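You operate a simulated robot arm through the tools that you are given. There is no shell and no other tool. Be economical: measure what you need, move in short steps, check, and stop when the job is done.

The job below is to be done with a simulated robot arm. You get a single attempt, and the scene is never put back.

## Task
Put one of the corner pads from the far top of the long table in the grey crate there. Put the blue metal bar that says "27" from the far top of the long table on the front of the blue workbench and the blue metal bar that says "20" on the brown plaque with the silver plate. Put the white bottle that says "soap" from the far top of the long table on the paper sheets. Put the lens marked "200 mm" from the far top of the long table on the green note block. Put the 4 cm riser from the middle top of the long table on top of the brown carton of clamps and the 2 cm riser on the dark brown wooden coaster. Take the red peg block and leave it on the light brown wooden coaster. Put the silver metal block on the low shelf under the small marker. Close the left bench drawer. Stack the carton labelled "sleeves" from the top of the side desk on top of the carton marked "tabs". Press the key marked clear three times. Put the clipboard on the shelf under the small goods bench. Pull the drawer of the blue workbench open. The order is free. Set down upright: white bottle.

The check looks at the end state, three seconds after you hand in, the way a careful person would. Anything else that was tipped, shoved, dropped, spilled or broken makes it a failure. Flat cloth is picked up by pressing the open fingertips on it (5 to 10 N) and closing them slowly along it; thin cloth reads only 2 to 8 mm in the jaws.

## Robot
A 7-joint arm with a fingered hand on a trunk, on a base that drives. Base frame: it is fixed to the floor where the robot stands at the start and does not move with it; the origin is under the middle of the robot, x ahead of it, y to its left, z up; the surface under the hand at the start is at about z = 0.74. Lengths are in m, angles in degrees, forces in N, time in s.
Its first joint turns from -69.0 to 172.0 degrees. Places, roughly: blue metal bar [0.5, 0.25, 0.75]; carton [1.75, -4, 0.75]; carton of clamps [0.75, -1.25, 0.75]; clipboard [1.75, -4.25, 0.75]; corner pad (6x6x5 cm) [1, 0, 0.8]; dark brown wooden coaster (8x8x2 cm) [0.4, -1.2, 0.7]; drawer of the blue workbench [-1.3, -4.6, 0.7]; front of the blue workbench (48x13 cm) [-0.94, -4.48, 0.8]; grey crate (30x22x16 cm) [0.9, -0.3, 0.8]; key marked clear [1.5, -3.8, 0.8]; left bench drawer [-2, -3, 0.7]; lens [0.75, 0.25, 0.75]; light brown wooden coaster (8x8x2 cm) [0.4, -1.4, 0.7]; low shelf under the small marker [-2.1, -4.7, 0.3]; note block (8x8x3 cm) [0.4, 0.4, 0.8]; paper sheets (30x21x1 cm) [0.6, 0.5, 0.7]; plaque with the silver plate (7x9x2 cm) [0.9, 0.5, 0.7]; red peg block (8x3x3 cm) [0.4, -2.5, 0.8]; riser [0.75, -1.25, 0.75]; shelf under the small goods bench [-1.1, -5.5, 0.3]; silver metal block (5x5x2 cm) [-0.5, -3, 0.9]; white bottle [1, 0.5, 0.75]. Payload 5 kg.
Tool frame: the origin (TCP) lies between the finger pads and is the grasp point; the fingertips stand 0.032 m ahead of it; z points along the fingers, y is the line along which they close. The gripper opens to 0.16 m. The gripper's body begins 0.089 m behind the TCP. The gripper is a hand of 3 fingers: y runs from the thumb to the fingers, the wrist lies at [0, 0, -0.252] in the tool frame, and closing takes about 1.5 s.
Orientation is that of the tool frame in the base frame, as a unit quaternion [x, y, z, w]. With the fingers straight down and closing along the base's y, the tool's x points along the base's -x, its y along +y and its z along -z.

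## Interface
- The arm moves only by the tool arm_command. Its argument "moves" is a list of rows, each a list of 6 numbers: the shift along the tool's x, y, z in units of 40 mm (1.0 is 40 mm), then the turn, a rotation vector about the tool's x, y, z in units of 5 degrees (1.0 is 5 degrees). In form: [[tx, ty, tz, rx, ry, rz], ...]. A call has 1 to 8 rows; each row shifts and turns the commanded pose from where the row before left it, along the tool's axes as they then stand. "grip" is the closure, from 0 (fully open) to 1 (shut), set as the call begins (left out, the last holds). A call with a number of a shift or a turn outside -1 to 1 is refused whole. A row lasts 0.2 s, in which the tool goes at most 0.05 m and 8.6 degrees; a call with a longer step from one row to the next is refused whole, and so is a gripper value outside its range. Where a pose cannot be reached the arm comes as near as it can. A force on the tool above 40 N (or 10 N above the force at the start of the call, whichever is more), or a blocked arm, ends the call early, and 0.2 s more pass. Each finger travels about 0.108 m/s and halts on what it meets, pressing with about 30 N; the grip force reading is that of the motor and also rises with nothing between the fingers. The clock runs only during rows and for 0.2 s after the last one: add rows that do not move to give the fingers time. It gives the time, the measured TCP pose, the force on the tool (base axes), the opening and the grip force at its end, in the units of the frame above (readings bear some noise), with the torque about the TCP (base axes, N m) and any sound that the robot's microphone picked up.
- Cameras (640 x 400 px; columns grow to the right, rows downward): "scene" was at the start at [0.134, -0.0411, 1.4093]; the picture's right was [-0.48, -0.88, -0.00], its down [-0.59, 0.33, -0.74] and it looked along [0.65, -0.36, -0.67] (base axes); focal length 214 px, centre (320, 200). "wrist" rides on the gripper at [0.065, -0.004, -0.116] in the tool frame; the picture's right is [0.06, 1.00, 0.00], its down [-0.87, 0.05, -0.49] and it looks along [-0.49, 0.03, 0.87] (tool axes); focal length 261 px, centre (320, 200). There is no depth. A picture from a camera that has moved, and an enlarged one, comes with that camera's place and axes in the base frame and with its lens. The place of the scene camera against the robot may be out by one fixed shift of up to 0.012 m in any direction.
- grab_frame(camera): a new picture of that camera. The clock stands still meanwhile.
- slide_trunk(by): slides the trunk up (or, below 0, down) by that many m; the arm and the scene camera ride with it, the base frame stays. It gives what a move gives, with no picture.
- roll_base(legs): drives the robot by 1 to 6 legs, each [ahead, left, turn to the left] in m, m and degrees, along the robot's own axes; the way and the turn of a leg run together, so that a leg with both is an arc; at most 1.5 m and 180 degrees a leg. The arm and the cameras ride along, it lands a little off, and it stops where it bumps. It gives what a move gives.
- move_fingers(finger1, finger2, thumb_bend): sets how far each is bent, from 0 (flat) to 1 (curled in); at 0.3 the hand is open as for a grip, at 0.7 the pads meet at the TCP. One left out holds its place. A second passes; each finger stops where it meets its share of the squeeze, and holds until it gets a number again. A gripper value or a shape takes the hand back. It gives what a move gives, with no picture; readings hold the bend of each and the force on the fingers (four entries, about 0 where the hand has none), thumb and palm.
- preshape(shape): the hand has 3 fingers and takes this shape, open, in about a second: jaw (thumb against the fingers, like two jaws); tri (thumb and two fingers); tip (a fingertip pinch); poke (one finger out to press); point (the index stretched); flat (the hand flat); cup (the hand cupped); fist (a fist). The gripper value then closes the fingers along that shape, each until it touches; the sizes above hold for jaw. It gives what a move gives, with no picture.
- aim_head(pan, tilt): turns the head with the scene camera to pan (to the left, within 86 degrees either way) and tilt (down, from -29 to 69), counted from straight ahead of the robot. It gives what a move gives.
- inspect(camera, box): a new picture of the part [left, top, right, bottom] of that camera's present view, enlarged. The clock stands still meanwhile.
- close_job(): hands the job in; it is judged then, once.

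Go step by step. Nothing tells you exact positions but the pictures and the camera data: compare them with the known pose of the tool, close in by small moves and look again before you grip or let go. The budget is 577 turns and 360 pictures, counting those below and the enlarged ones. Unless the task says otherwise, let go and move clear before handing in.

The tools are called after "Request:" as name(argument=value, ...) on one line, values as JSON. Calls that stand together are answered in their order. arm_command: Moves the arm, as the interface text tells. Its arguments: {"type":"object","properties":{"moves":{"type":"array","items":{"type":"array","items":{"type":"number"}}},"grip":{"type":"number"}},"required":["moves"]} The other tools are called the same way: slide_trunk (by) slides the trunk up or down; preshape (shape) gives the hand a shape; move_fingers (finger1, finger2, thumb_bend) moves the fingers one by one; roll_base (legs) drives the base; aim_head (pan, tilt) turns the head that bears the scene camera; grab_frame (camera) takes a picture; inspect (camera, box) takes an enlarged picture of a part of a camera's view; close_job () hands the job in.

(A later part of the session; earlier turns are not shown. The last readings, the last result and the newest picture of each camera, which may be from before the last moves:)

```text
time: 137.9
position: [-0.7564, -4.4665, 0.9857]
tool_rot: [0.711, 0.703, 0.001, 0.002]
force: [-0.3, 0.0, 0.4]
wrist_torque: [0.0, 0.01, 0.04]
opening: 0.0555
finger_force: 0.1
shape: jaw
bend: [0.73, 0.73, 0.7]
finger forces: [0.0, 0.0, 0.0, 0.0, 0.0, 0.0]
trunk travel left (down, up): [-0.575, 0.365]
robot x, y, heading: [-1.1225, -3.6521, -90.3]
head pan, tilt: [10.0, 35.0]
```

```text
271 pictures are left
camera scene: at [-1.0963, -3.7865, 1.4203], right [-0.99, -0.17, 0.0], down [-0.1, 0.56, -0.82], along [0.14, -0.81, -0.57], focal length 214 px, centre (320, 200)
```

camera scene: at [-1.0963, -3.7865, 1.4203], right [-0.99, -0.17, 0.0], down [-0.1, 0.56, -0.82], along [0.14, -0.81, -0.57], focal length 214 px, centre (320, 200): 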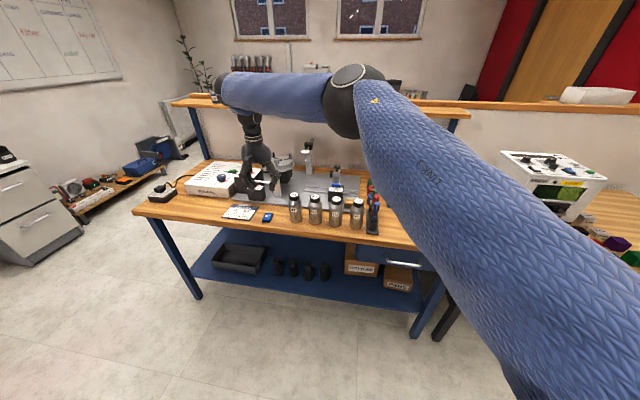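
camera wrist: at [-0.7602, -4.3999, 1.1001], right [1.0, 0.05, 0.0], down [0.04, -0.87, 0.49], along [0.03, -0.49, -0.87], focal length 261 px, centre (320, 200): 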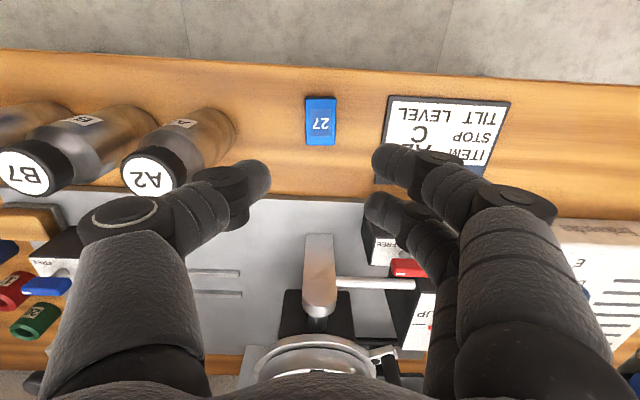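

Bar "27" is set. Next the blue bench drawer; I'll retract the arm, step back and look at its handle.

Request:
arm_command(moves=[[1, 0, -0.3, 0, 0, 0], [1, 0, -0.3, 0, 0, 0], [1, -0.3, 0, 0, 0, 0], [1, -0.3, 0, 0, 0, 0], [1, -0.3, 0, 0, 0, 0], [1, -0.3, 0, 0, 0, 0], [1, -0.3, 0, 0, 0, 0], [1, -0.3, 0, 0, 0, 0]])

Request:
roll_base(legs=[[-0.2, 0, 0], [0, -0.2, 0]])

Request:
aim_head(pan=0, tilt=35)

Request:
grab_frame(camera="scene")

```text
time: 139.7
position: [-0.8257, -4.1468, 1.0098]
tool_rot: [0.711, 0.703, -0.001, 0.001]
force: [-0.3, -0.3, 0.0]
wrist_torque: [-0.02, 0.0, 0.0]
opening: 0.0559
finger_force: 0.0
shape: jaw
bend: [0.73, 0.73, 0.7]
finger forces: [0.0, 0.0, 0.1, 0.0, 0.0, 0.0]
trunk travel left (down, up): [-0.575, 0.365]
robot x, y, heading: [-1.1219, -3.649, -90.2]
head pan, tilt: [10.0, 35.0]
```

```text
time: 142.5
position: [-1.0258, -3.9469, 1.0094]
tool_rot: [0.712, 0.702, 0.0, 0.001]
force: [-0.4, 0.3, -0.2]
wrist_torque: [0.01, -0.06, 0.0]
opening: 0.0556
finger_force: 0.0
shape: jaw
bend: [0.73, 0.73, 0.7]
finger forces: [0.1, 0.0, 0.0, 0.0, 0.1, 0.0]
trunk travel left (down, up): [-0.575, 0.365]
robot x, y, heading: [-1.3206, -3.449, -90.0]
head pan, tilt: [10.0, 35.0]
```

```text
time: 143.2
position: [-1.0249, -3.948, 1.0092]
tool_rot: [0.711, 0.703, 0.0, 0.001]
force: [0.1, 0.5, 0.7]
wrist_torque: [-0.04, -0.01, -0.03]
opening: 0.0558
finger_force: 0.0
shape: jaw
bend: [0.73, 0.73, 0.7]
finger forces: [0.1, 0.0, 0.0, 0.0, 0.0, 0.0]
trunk travel left (down, up): [-0.575, 0.365]
robot x, y, heading: [-1.3254, -3.4525, -90.2]
head pan, tilt: [0.0, 35.0]
```

```text
270 pictures are left
camera scene: at [-1.3116, -3.5891, 1.4203], right [-1.0, 0.0, 0.0], down [0.0, 0.57, -0.82], along [0.0, -0.82, -0.57], focal length 214 px, centre (320, 200)
```

scene: 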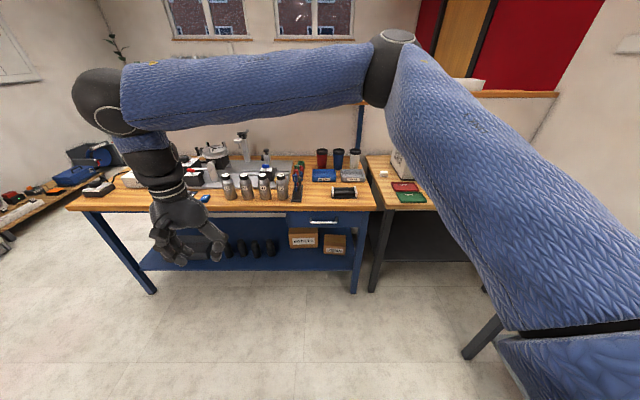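

Request:
inspect(camera="scene", box=[280, 190, 376, 250])

Request:
grab_frame(camera="wrist")

```text
6.67 times, centred on (328, 220) of scene
camera zoom: at [-1.3116, -3.5891, 1.4203], right [-1.0, 0.0, 0.0], down [0.0, 0.57, -0.82], along [0.0, -0.82, -0.57], focal length 1430 px, centre (267, 67)
```

zoom: 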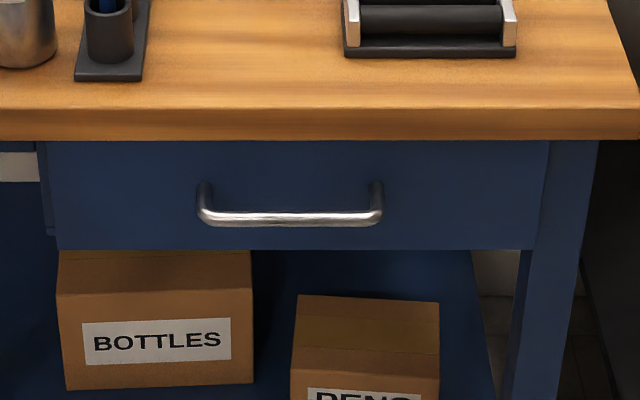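

```text
268 pictures are left
camera wrist: at [-1.0283, -3.8813, 1.1242], right [1.0, 0.05, 0.0], down [0.04, -0.87, 0.49], along [0.03, -0.49, -0.87], focal length 261 px, centre (320, 200)
```

wrist: 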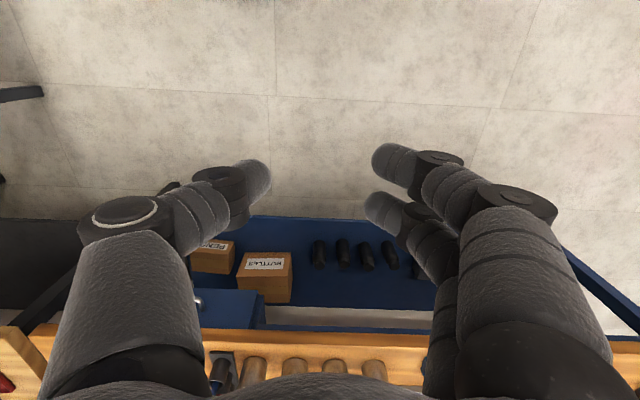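

The handle is a 13 cm horizontal bar near (-1.33, -4.385, 0.73). I'll bring the hand in front and turn it horizontal.

Request:
arm_command(moves=[[-0.8, -0.93, 0, 0, 0, 0], [-0.8, -0.93, 0, 0, 0, 0], [-0.8, -0.93, 0, 0, 0, 0], [-0.8, -0.93, 0, 0, 0, 0], [-0.8, -0.93, 0, 0, 0, 0], [-0.8, -0.93, 0, 0, 0, 0], [-0.8, -0.93, 0, 0, 0, 0], [-0.8, -0.93, 0, 0, 0, 0]])

Request:
arm_command(moves=[[0, 0, 0, 0, -1, 0], [0, 0, 0, 0, -1, 0], [0, 0, 0, 0, -1, 0], [0, 0, 0, 0, -1, 0], [0, 0, 0, 0, -1, 0], [0, 0, 0, 0, -1, 0], [0, 0, 0, 0, -1, 0], [0, 0, 0, 0, -1, 0]])

Request:
arm_command(moves=[[0, 0, 0, 0, -1, 0], [0, 0, 0, 0, -1, 0], [0, 0, 0, 0, -1, 0], [0, 0, 0, 0, -1, 0], [0, 0, 0, 0, -1, 0], [0, 0, 0, 0, -1, 0], [0, 0, 0, 0, -1, 0], [0, 0, 0, 0, -1, 0]])

Request:
grab_frame(camera="scene")

```text
time: 145.0
position: [-1.3264, -4.2004, 1.0094]
tool_rot: [0.71, 0.704, 0.001, 0.001]
force: [0.0, 0.0, 0.1]
wrist_torque: [-0.03, 0.01, 0.01]
opening: 0.0558
finger_force: 0.0
shape: jaw
bend: [0.73, 0.73, 0.7]
finger forces: [0.1, 0.0, 0.0, 0.0, 0.0, 0.1]
trunk travel left (down, up): [-0.575, 0.365]
robot x, y, heading: [-1.3223, -3.4491, -90.2]
head pan, tilt: [0.0, 35.0]
```

```text
time: 146.8
position: [-1.3262, -4.1997, 1.0093]
tool_rot: [0.668, 0.66, -0.244, 0.242]
force: [0.6, 0.5, 0.0]
wrist_torque: [-0.01, 0.02, -0.03]
opening: 0.0554
finger_force: 0.1
shape: jaw
bend: [0.73, 0.73, 0.7]
finger forces: [0.1, 0.0, 0.0, 0.0, 0.1, 0.0]
trunk travel left (down, up): [-0.575, 0.365]
robot x, y, heading: [-1.3248, -3.4511, -90.1]
head pan, tilt: [0.0, 35.0]
```

```text
time: 148.6
position: [-1.3244, -4.1996, 1.0105]
tool_rot: [0.554, 0.547, -0.446, 0.441]
force: [1.1, 0.4, -0.7]
wrist_torque: [0.0, 0.02, -0.03]
opening: 0.0561
finger_force: 0.0
shape: jaw
bend: [0.73, 0.73, 0.7]
finger forces: [0.0, 0.0, 0.1, 0.1, 0.1, 0.0]
trunk travel left (down, up): [-0.575, 0.365]
robot x, y, heading: [-1.3207, -3.4497, -90.1]
head pan, tilt: [0.0, 35.0]
```

```text
267 pictures are left
camera scene: at [-1.3098, -3.5887, 1.4205], right [-1.0, 0.0, 0.0], down [0.0, 0.57, -0.82], along [0.0, -0.82, -0.57], focal length 214 px, centre (320, 200)
```

scene: 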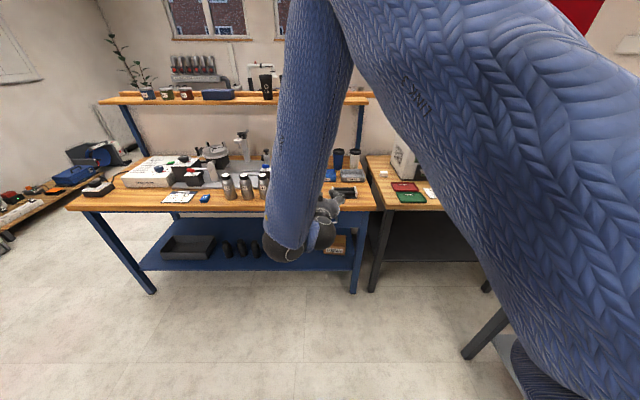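

Request:
arm_command(moves=[[0, 0, 0, 0, -1, 0], [0, 0, 0, 0, -1, 0], [0, 0, 0, 0, 0, 1], [0, 0, 0, 0, 0, 1], [0, 0, 0, 0, 0, 1], [0, 0, 0, 0, 0, 1], [0, 0, 0, 0, 0, 1], [0, 0, 0, 0, 0, 1]])

Request:
arm_command(moves=[[0, 0, 0, 0, 0, 1], [0, 0, 0, 0, 0, 1], [0, 0, 0, 0, 0, 1], [0, 0, 0, 0, 0, 1], [0, 0, 0, 0, 0, 1], [0, 0, 0, 0, 0, 1], [0, 0, 0, 0, 0, 1], [0, 0, 0, 0, 0, 1]])

Request:
arm_command(moves=[[0, 0, 0, 0, 0, 1], [0, 0, 0, 0, 0, 1], [0, 0, 0, 0, 0, 1], [0, 0, 0, 0, 0, 1]])

Request:
grab_frame(camera="scene")

Request:
grab_frame(camera="wrist")

```text
time: 150.4
position: [-1.3256, -4.2509, 1.0348]
tool_rot: [0.678, 0.388, -0.313, 0.54]
force: [-1.0, -0.8, -0.3]
wrist_torque: [0.02, -0.01, 0.0]
opening: 0.056
finger_force: 0.1
shape: jaw
bend: [0.73, 0.73, 0.7]
finger forces: [0.0, 0.0, 0.0, 0.0, 0.1, 0.1]
out of reach, approached as far as the arm can: row 1, 2, 4, 5, 6, 7, 8
trunk travel left (down, up): [-0.575, 0.365]
robot x, y, heading: [-1.3223, -3.4504, -90.0]
head pan, tilt: [0.0, 35.0]
```

```text
time: 152.2
position: [-1.345, -4.3207, 1.0541]
tool_rot: [0.769, 0.132, -0.109, 0.616]
force: [0.2, 0.1, -1.0]
wrist_torque: [0.03, 0.0, 0.03]
opening: 0.0561
finger_force: 0.0
shape: jaw
bend: [0.73, 0.73, 0.7]
finger forces: [0.0, 0.0, 0.0, 0.0, 0.0, 0.0]
out of reach, approached as far as the arm can: row 1, 2, 3, 4, 5, 6, 7, 8
trunk travel left (down, up): [-0.575, 0.365]
robot x, y, heading: [-1.3189, -3.4504, -90.5]
head pan, tilt: [0.0, 35.0]
```

```text
time: 153.2
position: [-1.3485, -4.3344, 1.0525]
tool_rot: [0.779, -0.003, 0.001, 0.627]
force: [0.0, 0.3, -0.1]
wrist_torque: [0.03, 0.01, 0.01]
opening: 0.0561
finger_force: 0.1
shape: jaw
bend: [0.73, 0.73, 0.7]
finger forces: [0.1, 0.0, 0.0, 0.1, 0.1, 0.0]
out of reach, approached as far as the arm can: row 1, 2, 4
trunk travel left (down, up): [-0.575, 0.365]
robot x, y, heading: [-1.3193, -3.4499, -90.1]
head pan, tilt: [0.0, 35.0]
```

```text
266 pictures are left
camera scene: at [-1.3122, -3.5893, 1.4204], right [-1.0, 0.0, 0.0], down [0.0, 0.57, -0.82], along [0.0, -0.82, -0.57], focal length 214 px, centre (320, 200)
```

scene: 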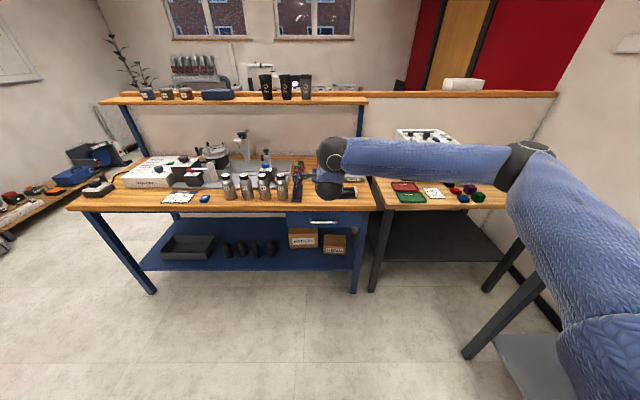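

```text
265 pictures are left
camera wrist: at [-1.2841, -4.2201, 1.0735], right [0.06, -0.21, 0.98], down [-0.87, 0.47, 0.15], along [-0.49, -0.86, -0.16], focal length 261 px, centre (320, 200)
```

wrist: 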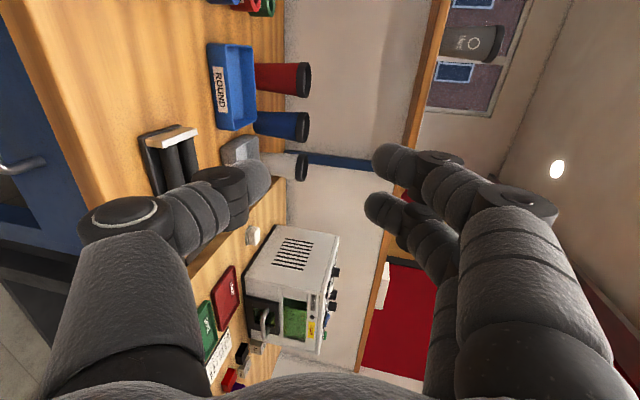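

The hand is nearly horizontal (12° down), closing vertically. I'll step back 0.12 m and lower the trunk to handle height.

Request:
roll_base(legs=[[-0.12, 0, 0]])

Request:
slide_trunk(by=-0.3)

Request:
grab_frame(camera="wrist")

Request:
grab_frame(camera="scene")

```text
time: 154.4
position: [-1.3503, -4.2119, 1.0537]
tool_rot: [0.779, -0.003, 0.0, 0.627]
force: [0.1, 0.5, -0.4]
wrist_torque: [0.04, 0.01, 0.0]
opening: 0.0559
finger_force: 0.1
shape: jaw
bend: [0.73, 0.73, 0.7]
finger forces: [0.0, 0.0, 0.0, 0.1, 0.0, 0.1]
trunk travel left (down, up): [-0.575, 0.365]
robot x, y, heading: [-1.3174, -3.3289, -90.5]
head pan, tilt: [0.0, 35.0]
```

```text
time: 157.4
position: [-1.3508, -4.2128, 0.7531]
tool_rot: [0.779, -0.003, 0.0, 0.627]
force: [0.5, 1.0, 0.7]
wrist_torque: [-0.04, 0.02, -0.02]
opening: 0.056
finger_force: 0.1
shape: jaw
bend: [0.73, 0.73, 0.7]
finger forces: [0.1, 0.1, 0.0, 0.0, 0.1, 0.1]
trunk travel left (down, up): [-0.275, 0.665]
robot x, y, heading: [-1.3196, -3.3322, -90.3]
head pan, tilt: [0.0, 35.0]
```

```text
264 pictures are left
camera wrist: at [-1.2843, -4.099, 0.7735], right [0.06, -0.21, 0.98], down [-0.87, 0.47, 0.16], along [-0.49, -0.85, -0.16], focal length 261 px, centre (320, 200)
```

wrist: 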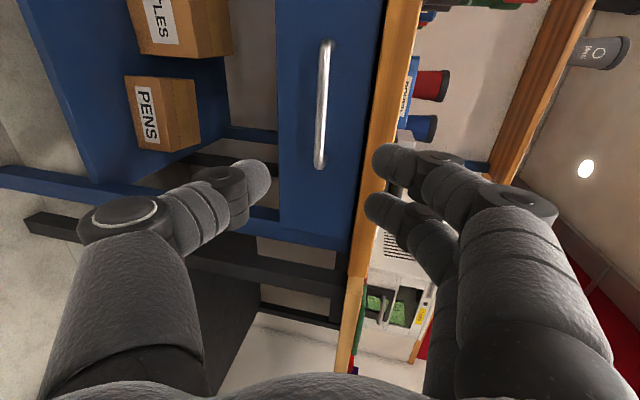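

```text
263 pictures are left
camera scene: at [-1.3115, -3.4683, 1.1204], right [-1.0, 0.01, 0.0], down [0.0, 0.57, -0.82], along [0.0, -0.82, -0.57], focal length 214 px, centre (320, 200)
```

scene: 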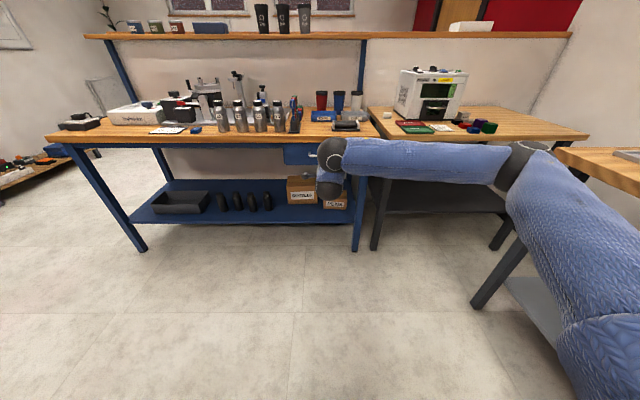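

The handle bar is at (-1.339, -4.388, 0.715), straight along the tool axis. Advancing 12 cm and checking.

Request:
arm_command(moves=[[0.1, 0, 1, 0, 0, 0], [0, 0, 1, 0, 0, 0], [0, 0, 1, 0, 0, 0], [0, 0, 0, 0, 0, 0]], grip=0.6)

Request:
grab_frame(camera="wrist")

```text
time: 158.4
position: [-1.3471, -4.3307, 0.7275]
tool_rot: [0.779, -0.003, -0.001, 0.627]
force: [0.3, 0.2, -0.9]
wrist_torque: [-0.03, -0.01, 0.0]
opening: 0.0638
finger_force: 0.1
shape: jaw
bend: [0.73, 0.73, 0.7]
finger forces: [0.1, 0.0, 0.1, 0.1, 0.1, 0.1]
trunk travel left (down, up): [-0.275, 0.665]
robot x, y, heading: [-1.3201, -3.3308, -90.3]
head pan, tilt: [0.0, 35.0]
```

```text
262 pictures are left
camera wrist: at [-1.2816, -4.2166, 0.7476], right [0.06, -0.21, 0.98], down [-0.87, 0.47, 0.16], along [-0.49, -0.85, -0.16], focal length 261 px, centre (320, 200)
```

wrist: 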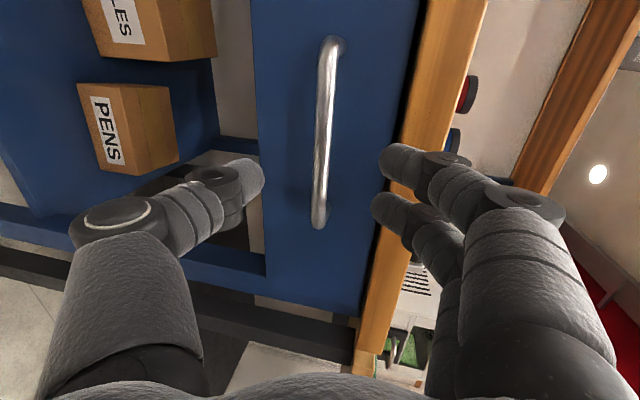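

Bar is centred between thumb and fingers. Closing slightly and advancing 4.5 cm.

Request:
arm_command(moves=[[0, 0, 0.4, 0, 0, 0], [0, 0, 0.4, 0, 0, 0], [0, 0, 0.3, 0, 0, 0], [0, 0, 0, 0, 0, 0]], grip=0.66)

Request:
grab_frame(camera="wrist")

```text
time: 159.4
position: [-1.3468, -4.3738, 0.7169]
tool_rot: [0.779, -0.003, -0.001, 0.627]
force: [-0.9, -0.8, -0.2]
wrist_torque: [-0.03, 0.02, -0.01]
opening: 0.0548
finger_force: 0.0
shape: jaw
bend: [0.73, 0.73, 0.7]
finger forces: [0.0, 0.1, 0.0, 0.0, 0.0, 0.1]
trunk travel left (down, up): [-0.275, 0.665]
robot x, y, heading: [-1.3131, -3.33, -90.4]
head pan, tilt: [0.0, 35.0]
```

```text
261 pictures are left
camera wrist: at [-1.2811, -4.2593, 0.7381], right [0.06, -0.21, 0.98], down [-0.87, 0.47, 0.16], along [-0.49, -0.85, -0.16], focal length 261 px, centre (320, 200)
```

wrist: 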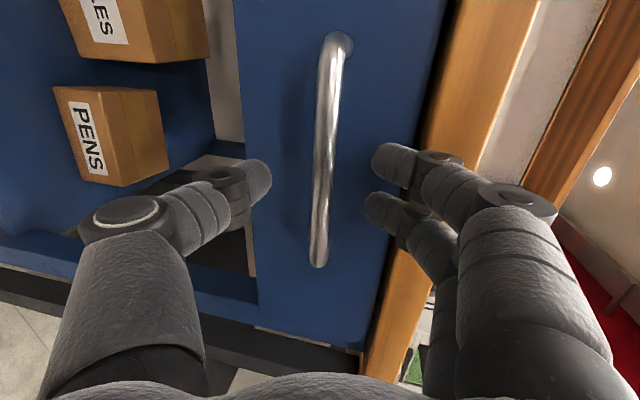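

Bar is at the grasp point. Close on it.

Request:
arm_command(moves=[[0, 0, 0.1, 0, 0, 0], [0, 0, 0, 0, 0, 0], [0, 0, 0, 0, 0, 0], [0, 0, 0, 0, 0, 0], [0, 0, 0, 0, 0, 0]], grip=1)

Request:
grab_frame(camera="wrist")

```text
time: 160.6
position: [-1.3479, -4.3769, 0.7154]
tool_rot: [0.779, -0.003, 0.0, 0.626]
force: [0.4, -4.4, -1.8]
wrist_torque: [0.05, -0.01, 0.02]
opening: 0.0019
finger_force: 30.4
shape: jaw
bend: [0.71, 0.71, 0.71]
finger forces: [10.4, 10.7, 0.0, 0.1, 24.6, 0.0]
trunk travel left (down, up): [-0.275, 0.665]
robot x, y, heading: [-1.3225, -3.3303, -90.2]
head pan, tilt: [0.0, 35.0]
```

```text
260 pictures are left
camera wrist: at [-1.2812, -4.2633, 0.7367], right [0.06, -0.21, 0.97], down [-0.87, 0.47, 0.16], along [-0.49, -0.85, -0.16], focal length 261 px, centre (320, 200)
```

wrist: 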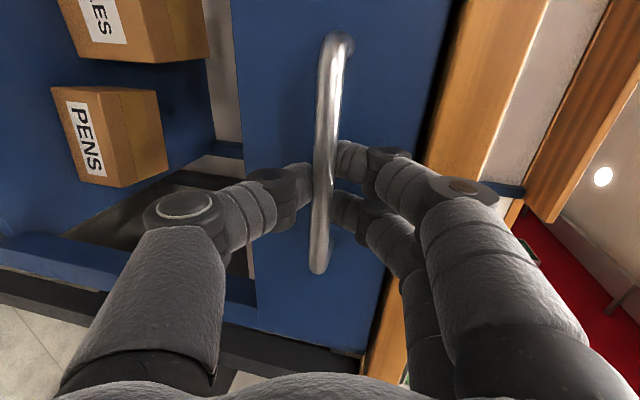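

Closed around the handle. Pull by rolling the base back 0.1 m first.

Request:
roll_base(legs=[[-0.1, 0, 0]])

Request:
grab_frame(camera="wrist")

Request:
grab_frame(camera="scene")

```text
time: 161.8
position: [-1.3462, -4.2749, 0.7153]
tool_rot: [0.779, -0.003, -0.001, 0.627]
force: [-3.1, 0.2, -5.9]
wrist_torque: [0.08, 0.02, -0.03]
opening: 0.002
finger_force: 30.0
shape: jaw
bend: [0.71, 0.71, 0.71]
finger forces: [9.3, 9.7, 0.0, 0.1, 23.6, 0.0]
trunk travel left (down, up): [-0.275, 0.665]
robot x, y, heading: [-1.3222, -3.2266, -90.3]
head pan, tilt: [0.0, 35.0]
```

```text
259 pictures are left
camera wrist: at [-1.2808, -4.1618, 0.7364], right [0.06, -0.21, 0.97], down [-0.87, 0.47, 0.16], along [-0.49, -0.85, -0.16], focal length 261 px, centre (320, 200)
```

wrist: 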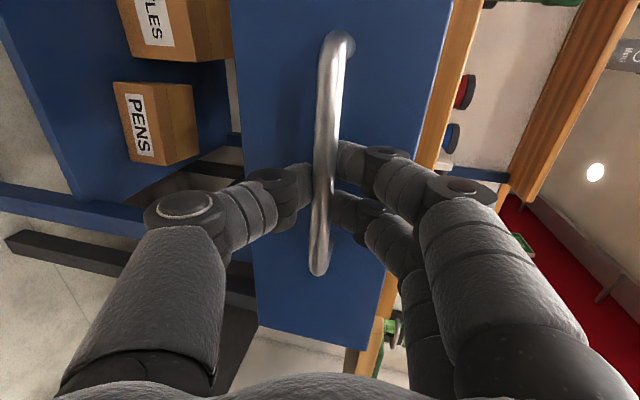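

```text
258 pictures are left
camera scene: at [-1.3112, -3.3674, 1.1202], right [-1.0, 0.01, 0.0], down [0.0, 0.57, -0.82], along [0.0, -0.82, -0.57], focal length 214 px, centre (320, 200)
```

scene: 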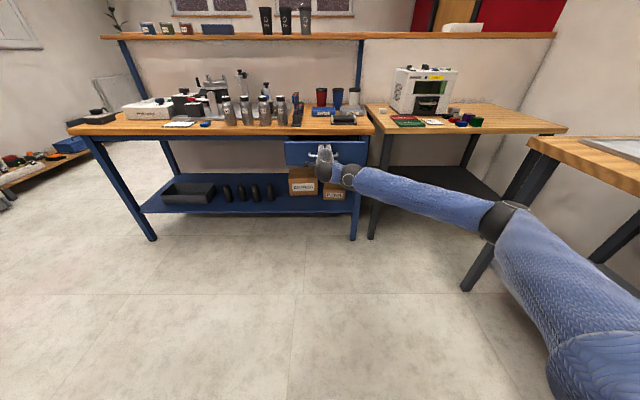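

The drawer follows. Pulling another 0.1 m.

Request:
roll_base(legs=[[-0.1, 0, 0]])

Request:
grab_frame(camera="wrist")

```text
time: 162.9
position: [-1.3465, -4.1758, 0.7138]
tool_rot: [0.78, -0.003, 0.0, 0.626]
force: [-0.8, 1.0, -16.2]
wrist_torque: [0.08, 0.03, 0.01]
opening: 0.0001
finger_force: 29.9
shape: jaw
bend: [0.72, 0.72, 0.73]
finger forces: [0.0, 0.1, 0.1, 0.0, 25.2, 0.0]
trunk travel left (down, up): [-0.275, 0.665]
robot x, y, heading: [-1.3195, -3.124, -90.2]
head pan, tilt: [0.0, 35.0]
```

```text
257 pictures are left
camera wrist: at [-1.2807, -4.0622, 0.7352], right [0.06, -0.22, 0.97], down [-0.87, 0.47, 0.16], along [-0.49, -0.85, -0.16], focal length 261 px, centre (320, 200)
```

wrist: 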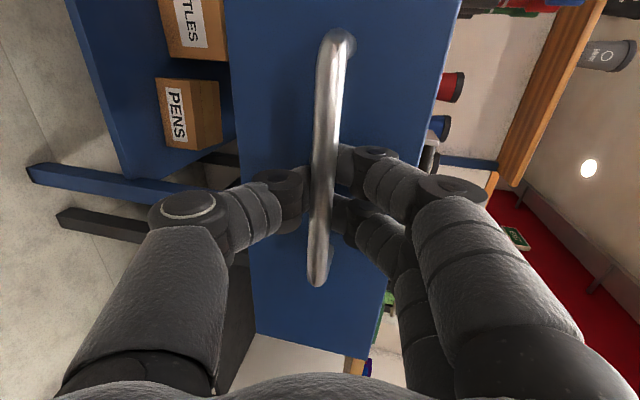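

Request:
roll_base(legs=[[-0.06, 0, 0]])

Request:
grab_frame(camera="wrist")

Request:
grab_frame(camera="scene")

```text
time: 163.9
position: [-1.3465, -4.1155, 0.7141]
tool_rot: [0.78, -0.003, 0.0, 0.625]
force: [-0.1, 0.8, -13.8]
wrist_torque: [0.05, 0.02, 0.02]
opening: 0.0
finger_force: 30.8
shape: jaw
bend: [0.72, 0.72, 0.73]
finger forces: [0.0, 0.0, 0.0, 0.1, 24.8, 0.1]
trunk travel left (down, up): [-0.275, 0.665]
robot x, y, heading: [-1.3212, -3.072, -90.1]
head pan, tilt: [0.0, 35.0]
```

```text
256 pictures are left
camera wrist: at [-1.2804, -4.002, 0.7349], right [0.06, -0.22, 0.97], down [-0.87, 0.47, 0.16], along [-0.49, -0.85, -0.16], focal length 261 px, centre (320, 200)
```

wrist: 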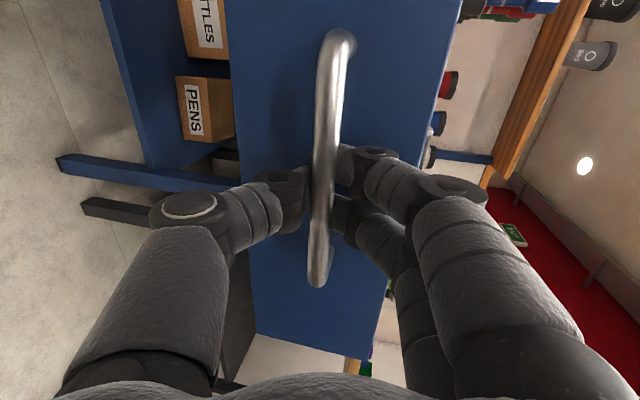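

```text
255 pictures are left
camera scene: at [-1.3102, -3.2081, 1.1201], right [-1.0, 0.01, 0.0], down [0.0, 0.57, -0.82], along [-0.01, -0.82, -0.57], focal length 214 px, centre (320, 200)
```

scene: 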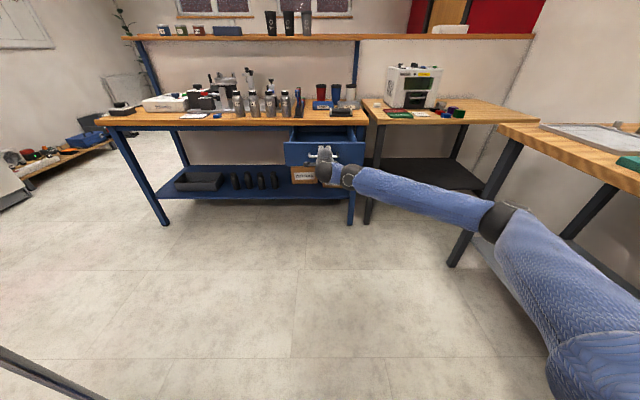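

The drawer is open 26 cm, clearly enough. Release and back away.

Request:
arm_command(moves=[[0, 0, 0, 0, 0, 0], [0, 0, 0, 0, 0, 0], [0, 0, 0, 0, 0, 0], [0, 0, 0, 0, 0, 0], [0, 0, 0, 0, 0, 0]], grip=0.6)

Request:
arm_command(moves=[[0, 0, -0.6, 0, 0, 0], [0, 0, -0.8, 0, 0, 0], [0, 0, -0.8, 0, 0, 0]])

Request:
grab_frame(camera="wrist")

```text
time: 165.1
position: [-1.3467, -4.1158, 0.715]
tool_rot: [0.779, -0.003, 0.0, 0.627]
force: [-0.5, -1.0, 0.2]
wrist_torque: [0.03, -0.01, 0.0]
opening: 0.0633
finger_force: 0.1
shape: jaw
bend: [0.73, 0.73, 0.7]
finger forces: [0.0, 0.1, 0.0, 0.0, 0.1, 0.1]
trunk travel left (down, up): [-0.275, 0.665]
robot x, y, heading: [-1.3205, -3.0664, -90.4]
head pan, tilt: [0.0, 35.0]
```

```text
time: 165.9
position: [-1.3451, -4.0281, 0.7337]
tool_rot: [0.779, -0.002, -0.001, 0.627]
force: [0.3, 0.2, -0.4]
wrist_torque: [-0.01, 0.0, -0.01]
opening: 0.0632
finger_force: 0.1
shape: jaw
bend: [0.73, 0.73, 0.7]
finger forces: [0.0, 0.0, 0.0, 0.1, 0.1, 0.1]
trunk travel left (down, up): [-0.275, 0.665]
robot x, y, heading: [-1.3183, -3.0715, -90.6]
head pan, tilt: [0.0, 35.0]
```

```text
254 pictures are left
camera wrist: at [-1.2796, -3.9152, 0.7553], right [0.06, -0.22, 0.97], down [-0.87, 0.47, 0.16], along [-0.49, -0.85, -0.16], focal length 261 px, centre (320, 200)
```

wrist: 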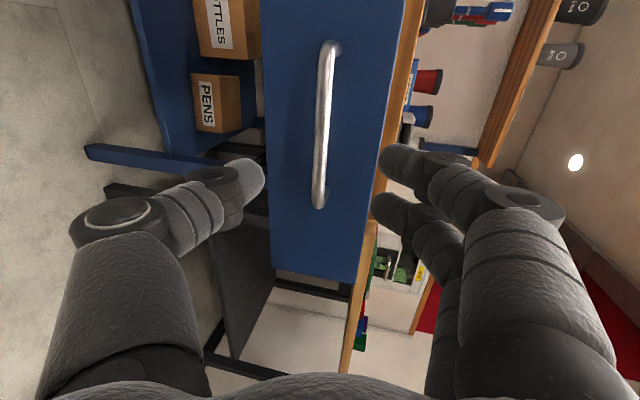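

Blue drawer done. Now the left bench drawer: look right.

Request:
aim_head(pan=-75, tilt=30)

Request:
grab_frame(camera="scene")

Request:
aim_head(pan=75, tilt=30)

Request:
grab_frame(camera="scene")

```text
time: 167.4
position: [-1.3462, -4.0293, 0.7342]
tool_rot: [0.779, -0.003, 0.0, 0.627]
force: [-0.1, 0.2, 0.3]
wrist_torque: [0.02, -0.01, 0.0]
opening: 0.0634
finger_force: 0.1
shape: jaw
bend: [0.73, 0.73, 0.7]
finger forces: [0.1, 0.2, 0.0, 0.0, 0.1, 0.0]
trunk travel left (down, up): [-0.275, 0.665]
robot x, y, heading: [-1.317, -3.0686, -90.4]
head pan, tilt: [-75.0, 30.0]
```

```text
253 pictures are left
camera scene: at [-1.3971, -3.1416, 1.1281], right [-0.25, 0.97, 0.0], down [0.48, 0.13, -0.87], along [-0.84, -0.22, -0.5], focal length 214 px, centre (320, 200)
```

scene: 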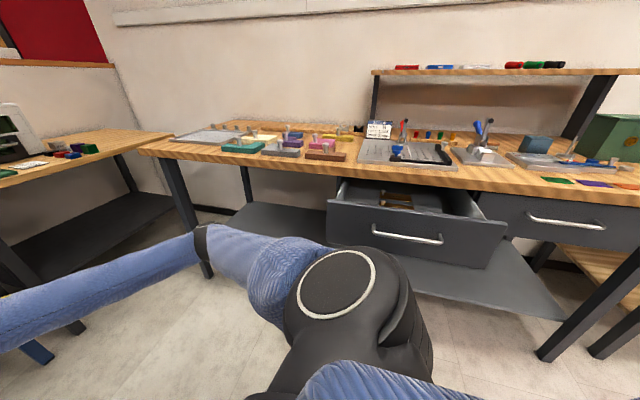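

```text
time: 169.7
position: [-1.3457, -4.0304, 0.7339]
tool_rot: [0.779, -0.003, -0.001, 0.627]
force: [0.3, 0.8, 0.3]
wrist_torque: [-0.02, 0.0, 0.0]
opening: 0.0636
finger_force: 0.0
shape: jaw
bend: [0.73, 0.73, 0.7]
finger forces: [0.0, 0.0, 0.0, 0.1, 0.0, 0.0]
trunk travel left (down, up): [-0.275, 0.665]
robot x, y, heading: [-1.3208, -3.0672, -90.3]
head pan, tilt: [75.0, 30.0]
```

```text
252 pictures are left
camera scene: at [-1.2224, -3.1428, 1.1282], right [-0.27, -0.96, 0.0], down [-0.48, 0.13, -0.87], along [0.83, -0.23, -0.5], focal length 214 px, centre (320, 200)
```

scene: 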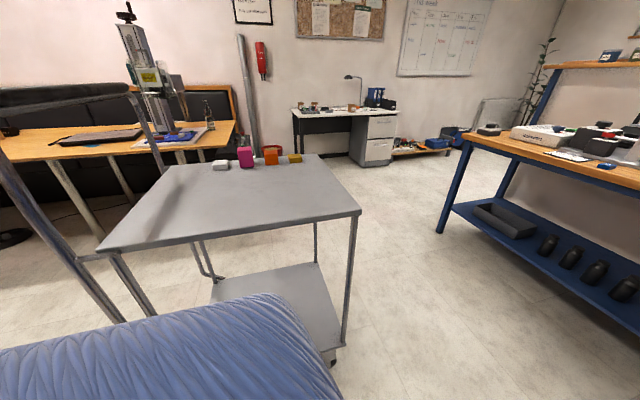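

The drawer's face is around x≈-2.04, y −3.29 to −2.70, with its handle near z 0.66. I'll restore the hand to a forward-tilted pose with closed fingertips for pushing.

Request:
slide_trunk(by=0.3)

Request:
arm_command(moves=[[0, 0, 0, 0, 0, -1], [0, 0, 0, 0, 0, -1], [0, 0, 0, 0, 0, -1], [0, 0, 0, 0, 0, -1], [0, 0, 0, 0, 0, -1], [0, 0, 0, 0, 0, -1], [0, 0, 0, 0, 0, -1], [0, 0, 0, 0, 0, -1]], grip=1)

Request:
arm_command(moves=[[0, 0, 0, 0, 0, -1], [0, 0, 0, 0, 0, -1], [0, 0, 0, 0, 0, -1], [0, 0, 0, 0, 0, -1], [0, 0, 0, 0, 0, -1], [0, 0, 0, 0, 0, -1], [0, 0, 0, 0, 0, -1], [0, 0, 0, 0, 0, -1]])

Request:
arm_command(moves=[[0, 0, 0, 0, 0, -1], [0, 0, 0, 0, 0, -1], [0, 0, -0.5, 0, 1, 0], [0, 0, -0.5, 0, 1, 0], [0, 0, -0.5, 0, 1, 0], [0, 0, -0.5, 0, 1, 0], [0, 0, -0.5, 0, 1, 0], [0, 0, -0.5, 0, 1, 0]])

Request:
aim_head(pan=0, tilt=35)

Request:
grab_frame(camera="scene")

```text
time: 172.7
position: [-1.3461, -4.03, 1.0343]
tool_rot: [0.78, -0.003, 0.0, 0.626]
force: [1.2, 0.4, -0.1]
wrist_torque: [0.06, -0.01, 0.01]
opening: 0.0636
finger_force: 0.0
shape: jaw
bend: [0.73, 0.73, 0.7]
finger forces: [0.1, 0.0, 0.0, 0.0, 0.0, 0.0]
trunk travel left (down, up): [-0.575, 0.365]
robot x, y, heading: [-1.3167, -3.0713, -90.6]
head pan, tilt: [75.0, 30.0]
```

```text
time: 174.5
position: [-1.3462, -4.0295, 1.0346]
tool_rot: [0.733, 0.264, -0.215, 0.589]
force: [-0.4, 0.3, -0.8]
wrist_torque: [-0.01, 0.01, 0.0]
opening: 0.0001
finger_force: 30.3
shape: jaw
bend: [0.65, 0.65, 0.67]
finger forces: [0.1, 0.0, 0.0, 0.0, 0.0, 0.0]
trunk travel left (down, up): [-0.575, 0.365]
robot x, y, heading: [-1.321, -3.0672, -90.3]
head pan, tilt: [75.0, 30.0]
```

```text
time: 176.3
position: [-1.3469, -4.0294, 1.035]
tool_rot: [0.599, 0.499, -0.403, 0.479]
force: [1.2, 0.7, -0.2]
wrist_torque: [-0.04, -0.02, -0.01]
opening: 0.0
finger_force: 29.7
shape: jaw
bend: [0.65, 0.65, 0.67]
finger forces: [0.0, 0.0, 0.0, 0.0, 0.0, 0.0]
trunk travel left (down, up): [-0.575, 0.365]
robot x, y, heading: [-1.3202, -3.0659, -90.4]
head pan, tilt: [75.0, 30.0]
```

```text
time: 178.1
position: [-1.3451, -3.9205, 1.0836]
tool_rot: [0.649, 0.645, -0.285, 0.285]
force: [0.4, -0.2, -0.1]
wrist_torque: [0.0, -0.01, 0.0]
opening: 0.0
finger_force: 29.9
shape: jaw
bend: [0.65, 0.65, 0.67]
finger forces: [0.0, 0.0, 0.0, 0.0, 0.1, 0.0]
trunk travel left (down, up): [-0.575, 0.365]
robot x, y, heading: [-1.3189, -3.0688, -90.4]
head pan, tilt: [75.0, 30.0]
```

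```text
time: 179.6
position: [-1.3449, -3.9216, 1.0837]
tool_rot: [0.649, 0.645, -0.285, 0.285]
force: [-0.2, 0.8, -1.3]
wrist_torque: [-0.04, 0.0, 0.01]
opening: 0.0001
finger_force: 29.9
shape: jaw
bend: [0.65, 0.65, 0.67]
finger forces: [0.0, 0.1, 0.0, 0.0, 0.1, 0.0]
trunk travel left (down, up): [-0.575, 0.365]
robot x, y, heading: [-1.3201, -3.064, -90.6]
head pan, tilt: [0.0, 35.0]
```

```text
251 pictures are left
camera scene: at [-1.31, -3.2069, 1.4203], right [-1.0, 0.01, 0.0], down [0.0, 0.57, -0.82], along [0.0, -0.82, -0.57], focal length 214 px, centre (320, 200)
```

scene: 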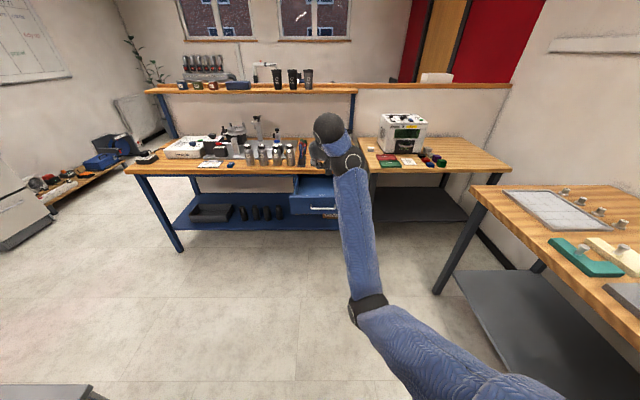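

Now retract the hand toward the body before turning.

Request:
arm_command(moves=[[0.676, 0, -0.737, 0, 0, 0], [0.676, 0, -0.737, 0, 0, 0], [0.676, 0, -0.737, 0, 0, 0], [0.676, 0, -0.737, 0, 0, 0], [0.676, 0, -0.737, 0, 0, 0], [0.676, 0, -0.737, 0, 0, 0]])

Request:
grab_frame(camera="scene")

```text
time: 181.0
position: [-1.3482, -3.8928, 1.0777]
tool_rot: [0.649, 0.644, -0.285, 0.285]
force: [-0.3, -0.3, 0.5]
wrist_torque: [-0.02, 0.04, -0.02]
opening: 0.0002
finger_force: 30.0
shape: jaw
bend: [0.65, 0.65, 0.67]
finger forces: [0.0, 0.0, 0.0, 0.1, 0.0, 0.1]
out of reach, approached as far as the arm can: row 1, 2, 3, 4, 5, 6
trunk travel left (down, up): [-0.575, 0.365]
robot x, y, heading: [-1.3207, -3.0699, -90.5]
head pan, tilt: [0.0, 35.0]
```

```text
250 pictures are left
camera scene: at [-1.3101, -3.2068, 1.4204], right [-1.0, 0.01, 0.0], down [0.0, 0.57, -0.82], along [-0.01, -0.82, -0.57], focal length 214 px, centre (320, 200)
```

scene: 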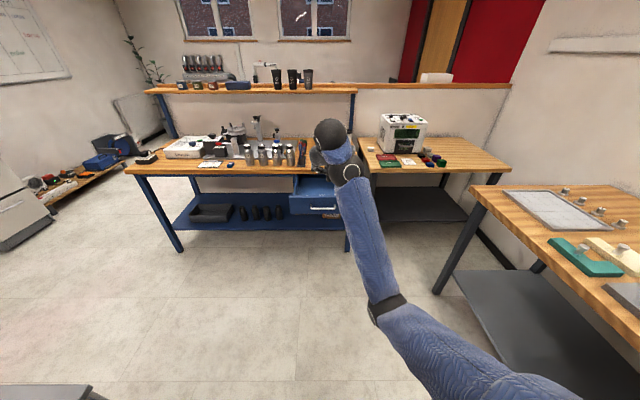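

Request:
arm_command(moves=[[0, 0, 0, 0, 1, 0], [0, 0, 0, 0, 1, 0], [0, 0, 0, 0, 1, 0], [0, 0, 0, 0, 1, 0], [0, 0, 0, 0, 1, 0], [0, 0, 0, 0, 1, 0], [0, 0, 0, 0, 1, 0], [0, 0, 0, 0, 1, 0]])

Request:
grab_frame(camera="scene")

```text
time: 182.8
position: [-1.348, -3.8918, 1.0791]
tool_rot: [0.649, 0.645, -0.286, 0.286]
force: [-0.2, 0.3, 0.5]
wrist_torque: [0.01, 0.0, -0.03]
opening: 0.0001
finger_force: 30.3
shape: jaw
bend: [0.65, 0.65, 0.67]
finger forces: [0.0, 0.0, 0.1, 0.0, 0.1, 0.0]
out of reach, approached as far as the arm can: row 1, 2, 3, 4, 5, 6, 7, 8
trunk travel left (down, up): [-0.575, 0.365]
robot x, y, heading: [-1.3203, -3.0678, -90.2]
head pan, tilt: [0.0, 35.0]
```

```text
249 pictures are left
camera scene: at [-1.3101, -3.2069, 1.4203], right [-1.0, 0.01, 0.0], down [0.0, 0.57, -0.82], along [-0.01, -0.82, -0.57], focal length 214 px, centre (320, 200)
```

scene: 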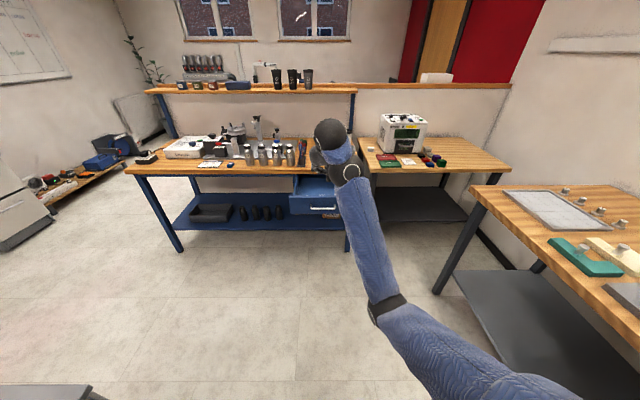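

The arm's elbow has swung under. I'll raise the hand high to let the elbow come back up.

Request:
arm_command(moves=[[-0.8, 0, -0.73, 0, 0, 0], [-0.8, 0, -0.73, 0, 0, 0], [-0.8, 0, -0.73, 0, 0, 0], [-0.8, 0, -0.73, 0, 0, 0], [-0.8, 0, -0.73, 0, 0, 0], [-0.8, 0, -0.73, 0, 0, 0], [-0.8, 0, -0.73, 0, 0, 0], [-0.8, 0, -0.73, 0, 0, 0]])

Request:
grab_frame(camera="scene")

```text
time: 184.6
position: [-1.3479, -3.8921, 1.0796]
tool_rot: [0.649, 0.645, -0.286, 0.285]
force: [-0.5, 0.2, 0.4]
wrist_torque: [-0.02, -0.04, 0.04]
opening: 0.0001
finger_force: 30.1
shape: jaw
bend: [0.65, 0.65, 0.67]
finger forces: [0.1, 0.1, 0.1, 0.0, 0.1, 0.0]
out of reach, approached as far as the arm can: row 1, 2, 3, 4, 5, 6, 7, 8
trunk travel left (down, up): [-0.575, 0.365]
robot x, y, heading: [-1.3199, -3.0663, -90.2]
head pan, tilt: [0.0, 35.0]
```

```text
248 pictures are left
camera scene: at [-1.3101, -3.2069, 1.4203], right [-1.0, 0.01, 0.0], down [0.0, 0.57, -0.82], along [-0.01, -0.82, -0.57], focal length 214 px, centre (320, 200)
```

scene: 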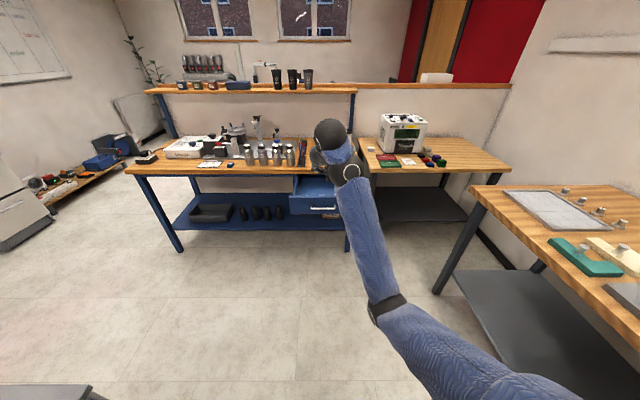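

Request:
roll_base(legs=[[0.02, 0, 0]])

Request:
arm_command(moves=[[-0.8, 0, -0.6, 0, 0, 0], [-0.8, 0, -0.6, 0, 0, 0], [-0.8, 0, -0.6, 0, 0, 0], [-0.8, 0, -0.6, 0, 0, 0]])

Request:
grab_frame(camera="scene")

```text
time: 185.4
position: [-1.3484, -3.9142, 1.076]
tool_rot: [0.65, 0.645, -0.285, 0.284]
force: [0.2, -1.5, -0.3]
wrist_torque: [0.02, 0.01, 0.02]
opening: 0.0
finger_force: 30.1
shape: jaw
bend: [0.65, 0.65, 0.67]
finger forces: [0.0, 0.1, 0.0, 0.0, 0.0, 0.1]
trunk travel left (down, up): [-0.575, 0.365]
robot x, y, heading: [-1.3159, -3.086, -90.5]
head pan, tilt: [0.0, 35.0]
```

```text
time: 186.4
position: [-1.348, -3.9132, 1.0778]
tool_rot: [0.649, 0.645, -0.285, 0.285]
force: [0.1, 0.2, 0.3]
wrist_torque: [0.01, 0.01, 0.04]
opening: 0.0
finger_force: 30.1
shape: jaw
bend: [0.65, 0.65, 0.67]
finger forces: [0.0, 0.1, 0.1, 0.0, 0.0, 0.0]
out of reach, approached as far as the arm can: row 1, 2, 3, 4
trunk travel left (down, up): [-0.575, 0.365]
robot x, y, heading: [-1.3182, -3.09, -90.1]
head pan, tilt: [0.0, 35.0]
```

```text
247 pictures are left
camera scene: at [-1.3101, -3.2268, 1.4204], right [-1.0, 0.01, 0.0], down [0.0, 0.57, -0.82], along [-0.01, -0.82, -0.57], focal length 214 px, centre (320, 200)
```

scene: 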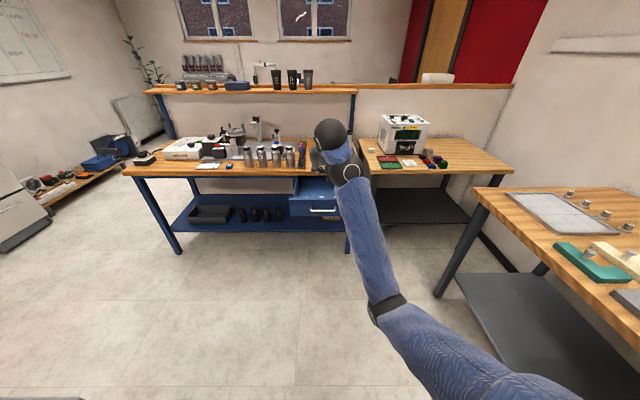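

Raising is blocked by a wrist limit. I'll retrace: re-tilt to horizontal, roll back to the side-elbow pose, then bring the tool down from there.

Request:
roll_base(legs=[[-0.02, 0, 0]])

Request:
arm_command(moves=[[0, 0, 0.6, 0, -1, 0], [0, 0, 0.6, 0, -1, 0], [0, 0, 0.6, 0, -1, 0], [0, 0, 0.6, 0, -1, 0], [0, 0, 0.6, 0, -1, 0], [0, 0, 0.6, 0, -1, 0], [0, 0, 0, 0, 0, 1], [0, 0, 0, 0, 0, 1]])

Request:
arm_command(moves=[[0, 0, 0, 0, 0, 1], [0, 0, 0, 0, 0, 1], [0, 0, 0, 0, 0, 1], [0, 0, 0, 0, 0, 1], [0, 0, 0, 0, 0, 1], [0, 0, 0, 0, 0, 1], [0, 0, 0, 0, 0, 1], [0, 0, 0, 0, 0, 1]])

Request:
arm_command(moves=[[0, 0, 0, 0, 0, 1], [0, 0, 0, 0, 0, 1], [0, 0, 0, 0, 0, 1], [0, 0, 0, 0, 0, 1], [0, 0, 0, 0, 0, 1], [0, 0, 0, 0, 0, 1], [0, 0, 0, 0, 0, 1], [0, 0, 0, 0, 0, 1]])

Request:
grab_frame(camera="scene")

```text
time: 187.2
position: [-1.3489, -3.8906, 1.0791]
tool_rot: [0.649, 0.644, -0.286, 0.285]
force: [0.1, 0.3, 1.1]
wrist_torque: [-0.01, 0.0, 0.03]
opening: 0.0002
finger_force: 29.9
shape: jaw
bend: [0.65, 0.65, 0.67]
finger forces: [0.0, 0.0, 0.0, 0.0, 0.0, 0.0]
trunk travel left (down, up): [-0.575, 0.365]
robot x, y, heading: [-1.3182, -3.0679, -90.5]
head pan, tilt: [0.0, 35.0]
```

```text
time: 189.0
position: [-1.3499, -4.017, 1.0082]
tool_rot: [0.599, 0.498, -0.404, 0.479]
force: [-0.8, -1.1, -0.3]
wrist_torque: [0.02, 0.02, -0.02]
opening: 0.0001
finger_force: 29.8
shape: jaw
bend: [0.65, 0.65, 0.67]
finger forces: [0.0, 0.0, 0.0, 0.0, 0.0, 0.1]
trunk travel left (down, up): [-0.575, 0.365]
robot x, y, heading: [-1.3192, -3.0646, -90.4]
head pan, tilt: [0.0, 35.0]
```

```text
time: 190.8
position: [-1.349, -4.017, 1.0078]
tool_rot: [0.734, 0.264, -0.215, 0.588]
force: [-0.2, -1.3, 0.8]
wrist_torque: [-0.02, 0.03, -0.01]
opening: 0.0
finger_force: 30.4
shape: jaw
bend: [0.65, 0.65, 0.67]
finger forces: [0.0, 0.0, 0.0, 0.0, 0.0, 0.0]
trunk travel left (down, up): [-0.575, 0.365]
robot x, y, heading: [-1.3209, -3.0704, -90.4]
head pan, tilt: [0.0, 35.0]
```

```text
time: 192.6
position: [-1.3493, -4.0164, 1.0085]
tool_rot: [0.779, -0.003, -0.001, 0.627]
force: [-0.6, 0.1, 0.4]
wrist_torque: [0.07, 0.0, 0.02]
opening: 0.0003
finger_force: 29.9
shape: jaw
bend: [0.65, 0.65, 0.67]
finger forces: [0.0, 0.1, 0.0, 0.0, 0.0, 0.0]
trunk travel left (down, up): [-0.575, 0.365]
robot x, y, heading: [-1.3168, -3.0663, -90.4]
head pan, tilt: [0.0, 35.0]
```

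```text
246 pictures are left
camera scene: at [-1.3099, -3.207, 1.4204], right [-1.0, 0.01, 0.0], down [0.0, 0.57, -0.82], along [-0.01, -0.82, -0.57], focal length 214 px, centre (320, 200)
```

scene: 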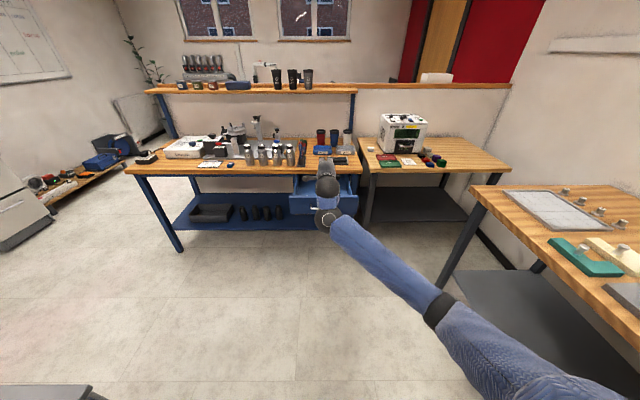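

Request:
arm_command(moves=[[0, 0, 0, 1, 0, 0], [0, 0, 0, 1, 0, 0], [0, 0, 0, 1, 0, 0], [0, 0, 0, 1, 0, 0], [0, 0, 0, 1, 0, 0], [0, 0, 0, 1, 0, 0], [0, 0, 0, 1, 0, 0], [0, 0, 0, 1, 0, 0]])

Request:
grab_frame(camera="scene")

```text
time: 194.4
position: [-1.3494, -4.0163, 1.0068]
tool_rot: [0.947, -0.003, 0.0, 0.321]
force: [0.4, 0.5, -0.3]
wrist_torque: [0.01, -0.03, 0.0]
opening: 0.0
finger_force: 29.7
shape: jaw
bend: [0.65, 0.65, 0.67]
finger forces: [0.0, 0.0, 0.0, 0.1, 0.0, 0.0]
trunk travel left (down, up): [-0.575, 0.365]
robot x, y, heading: [-1.3195, -3.0659, -90.7]
head pan, tilt: [0.0, 35.0]
```

```text
245 pictures are left
camera scene: at [-1.3099, -3.2072, 1.4203], right [-1.0, 0.01, 0.0], down [0.0, 0.57, -0.82], along [-0.01, -0.82, -0.57], focal length 214 px, centre (320, 200)
```

scene: 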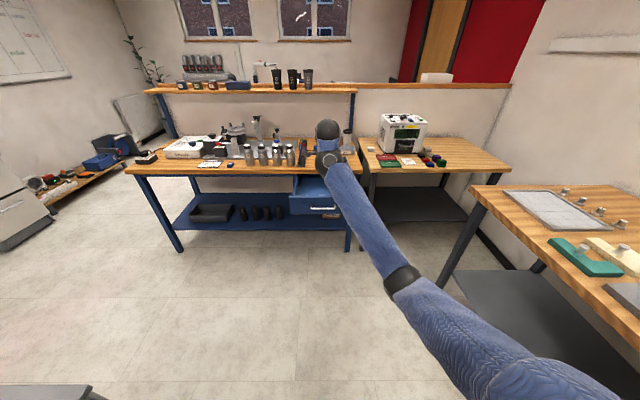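

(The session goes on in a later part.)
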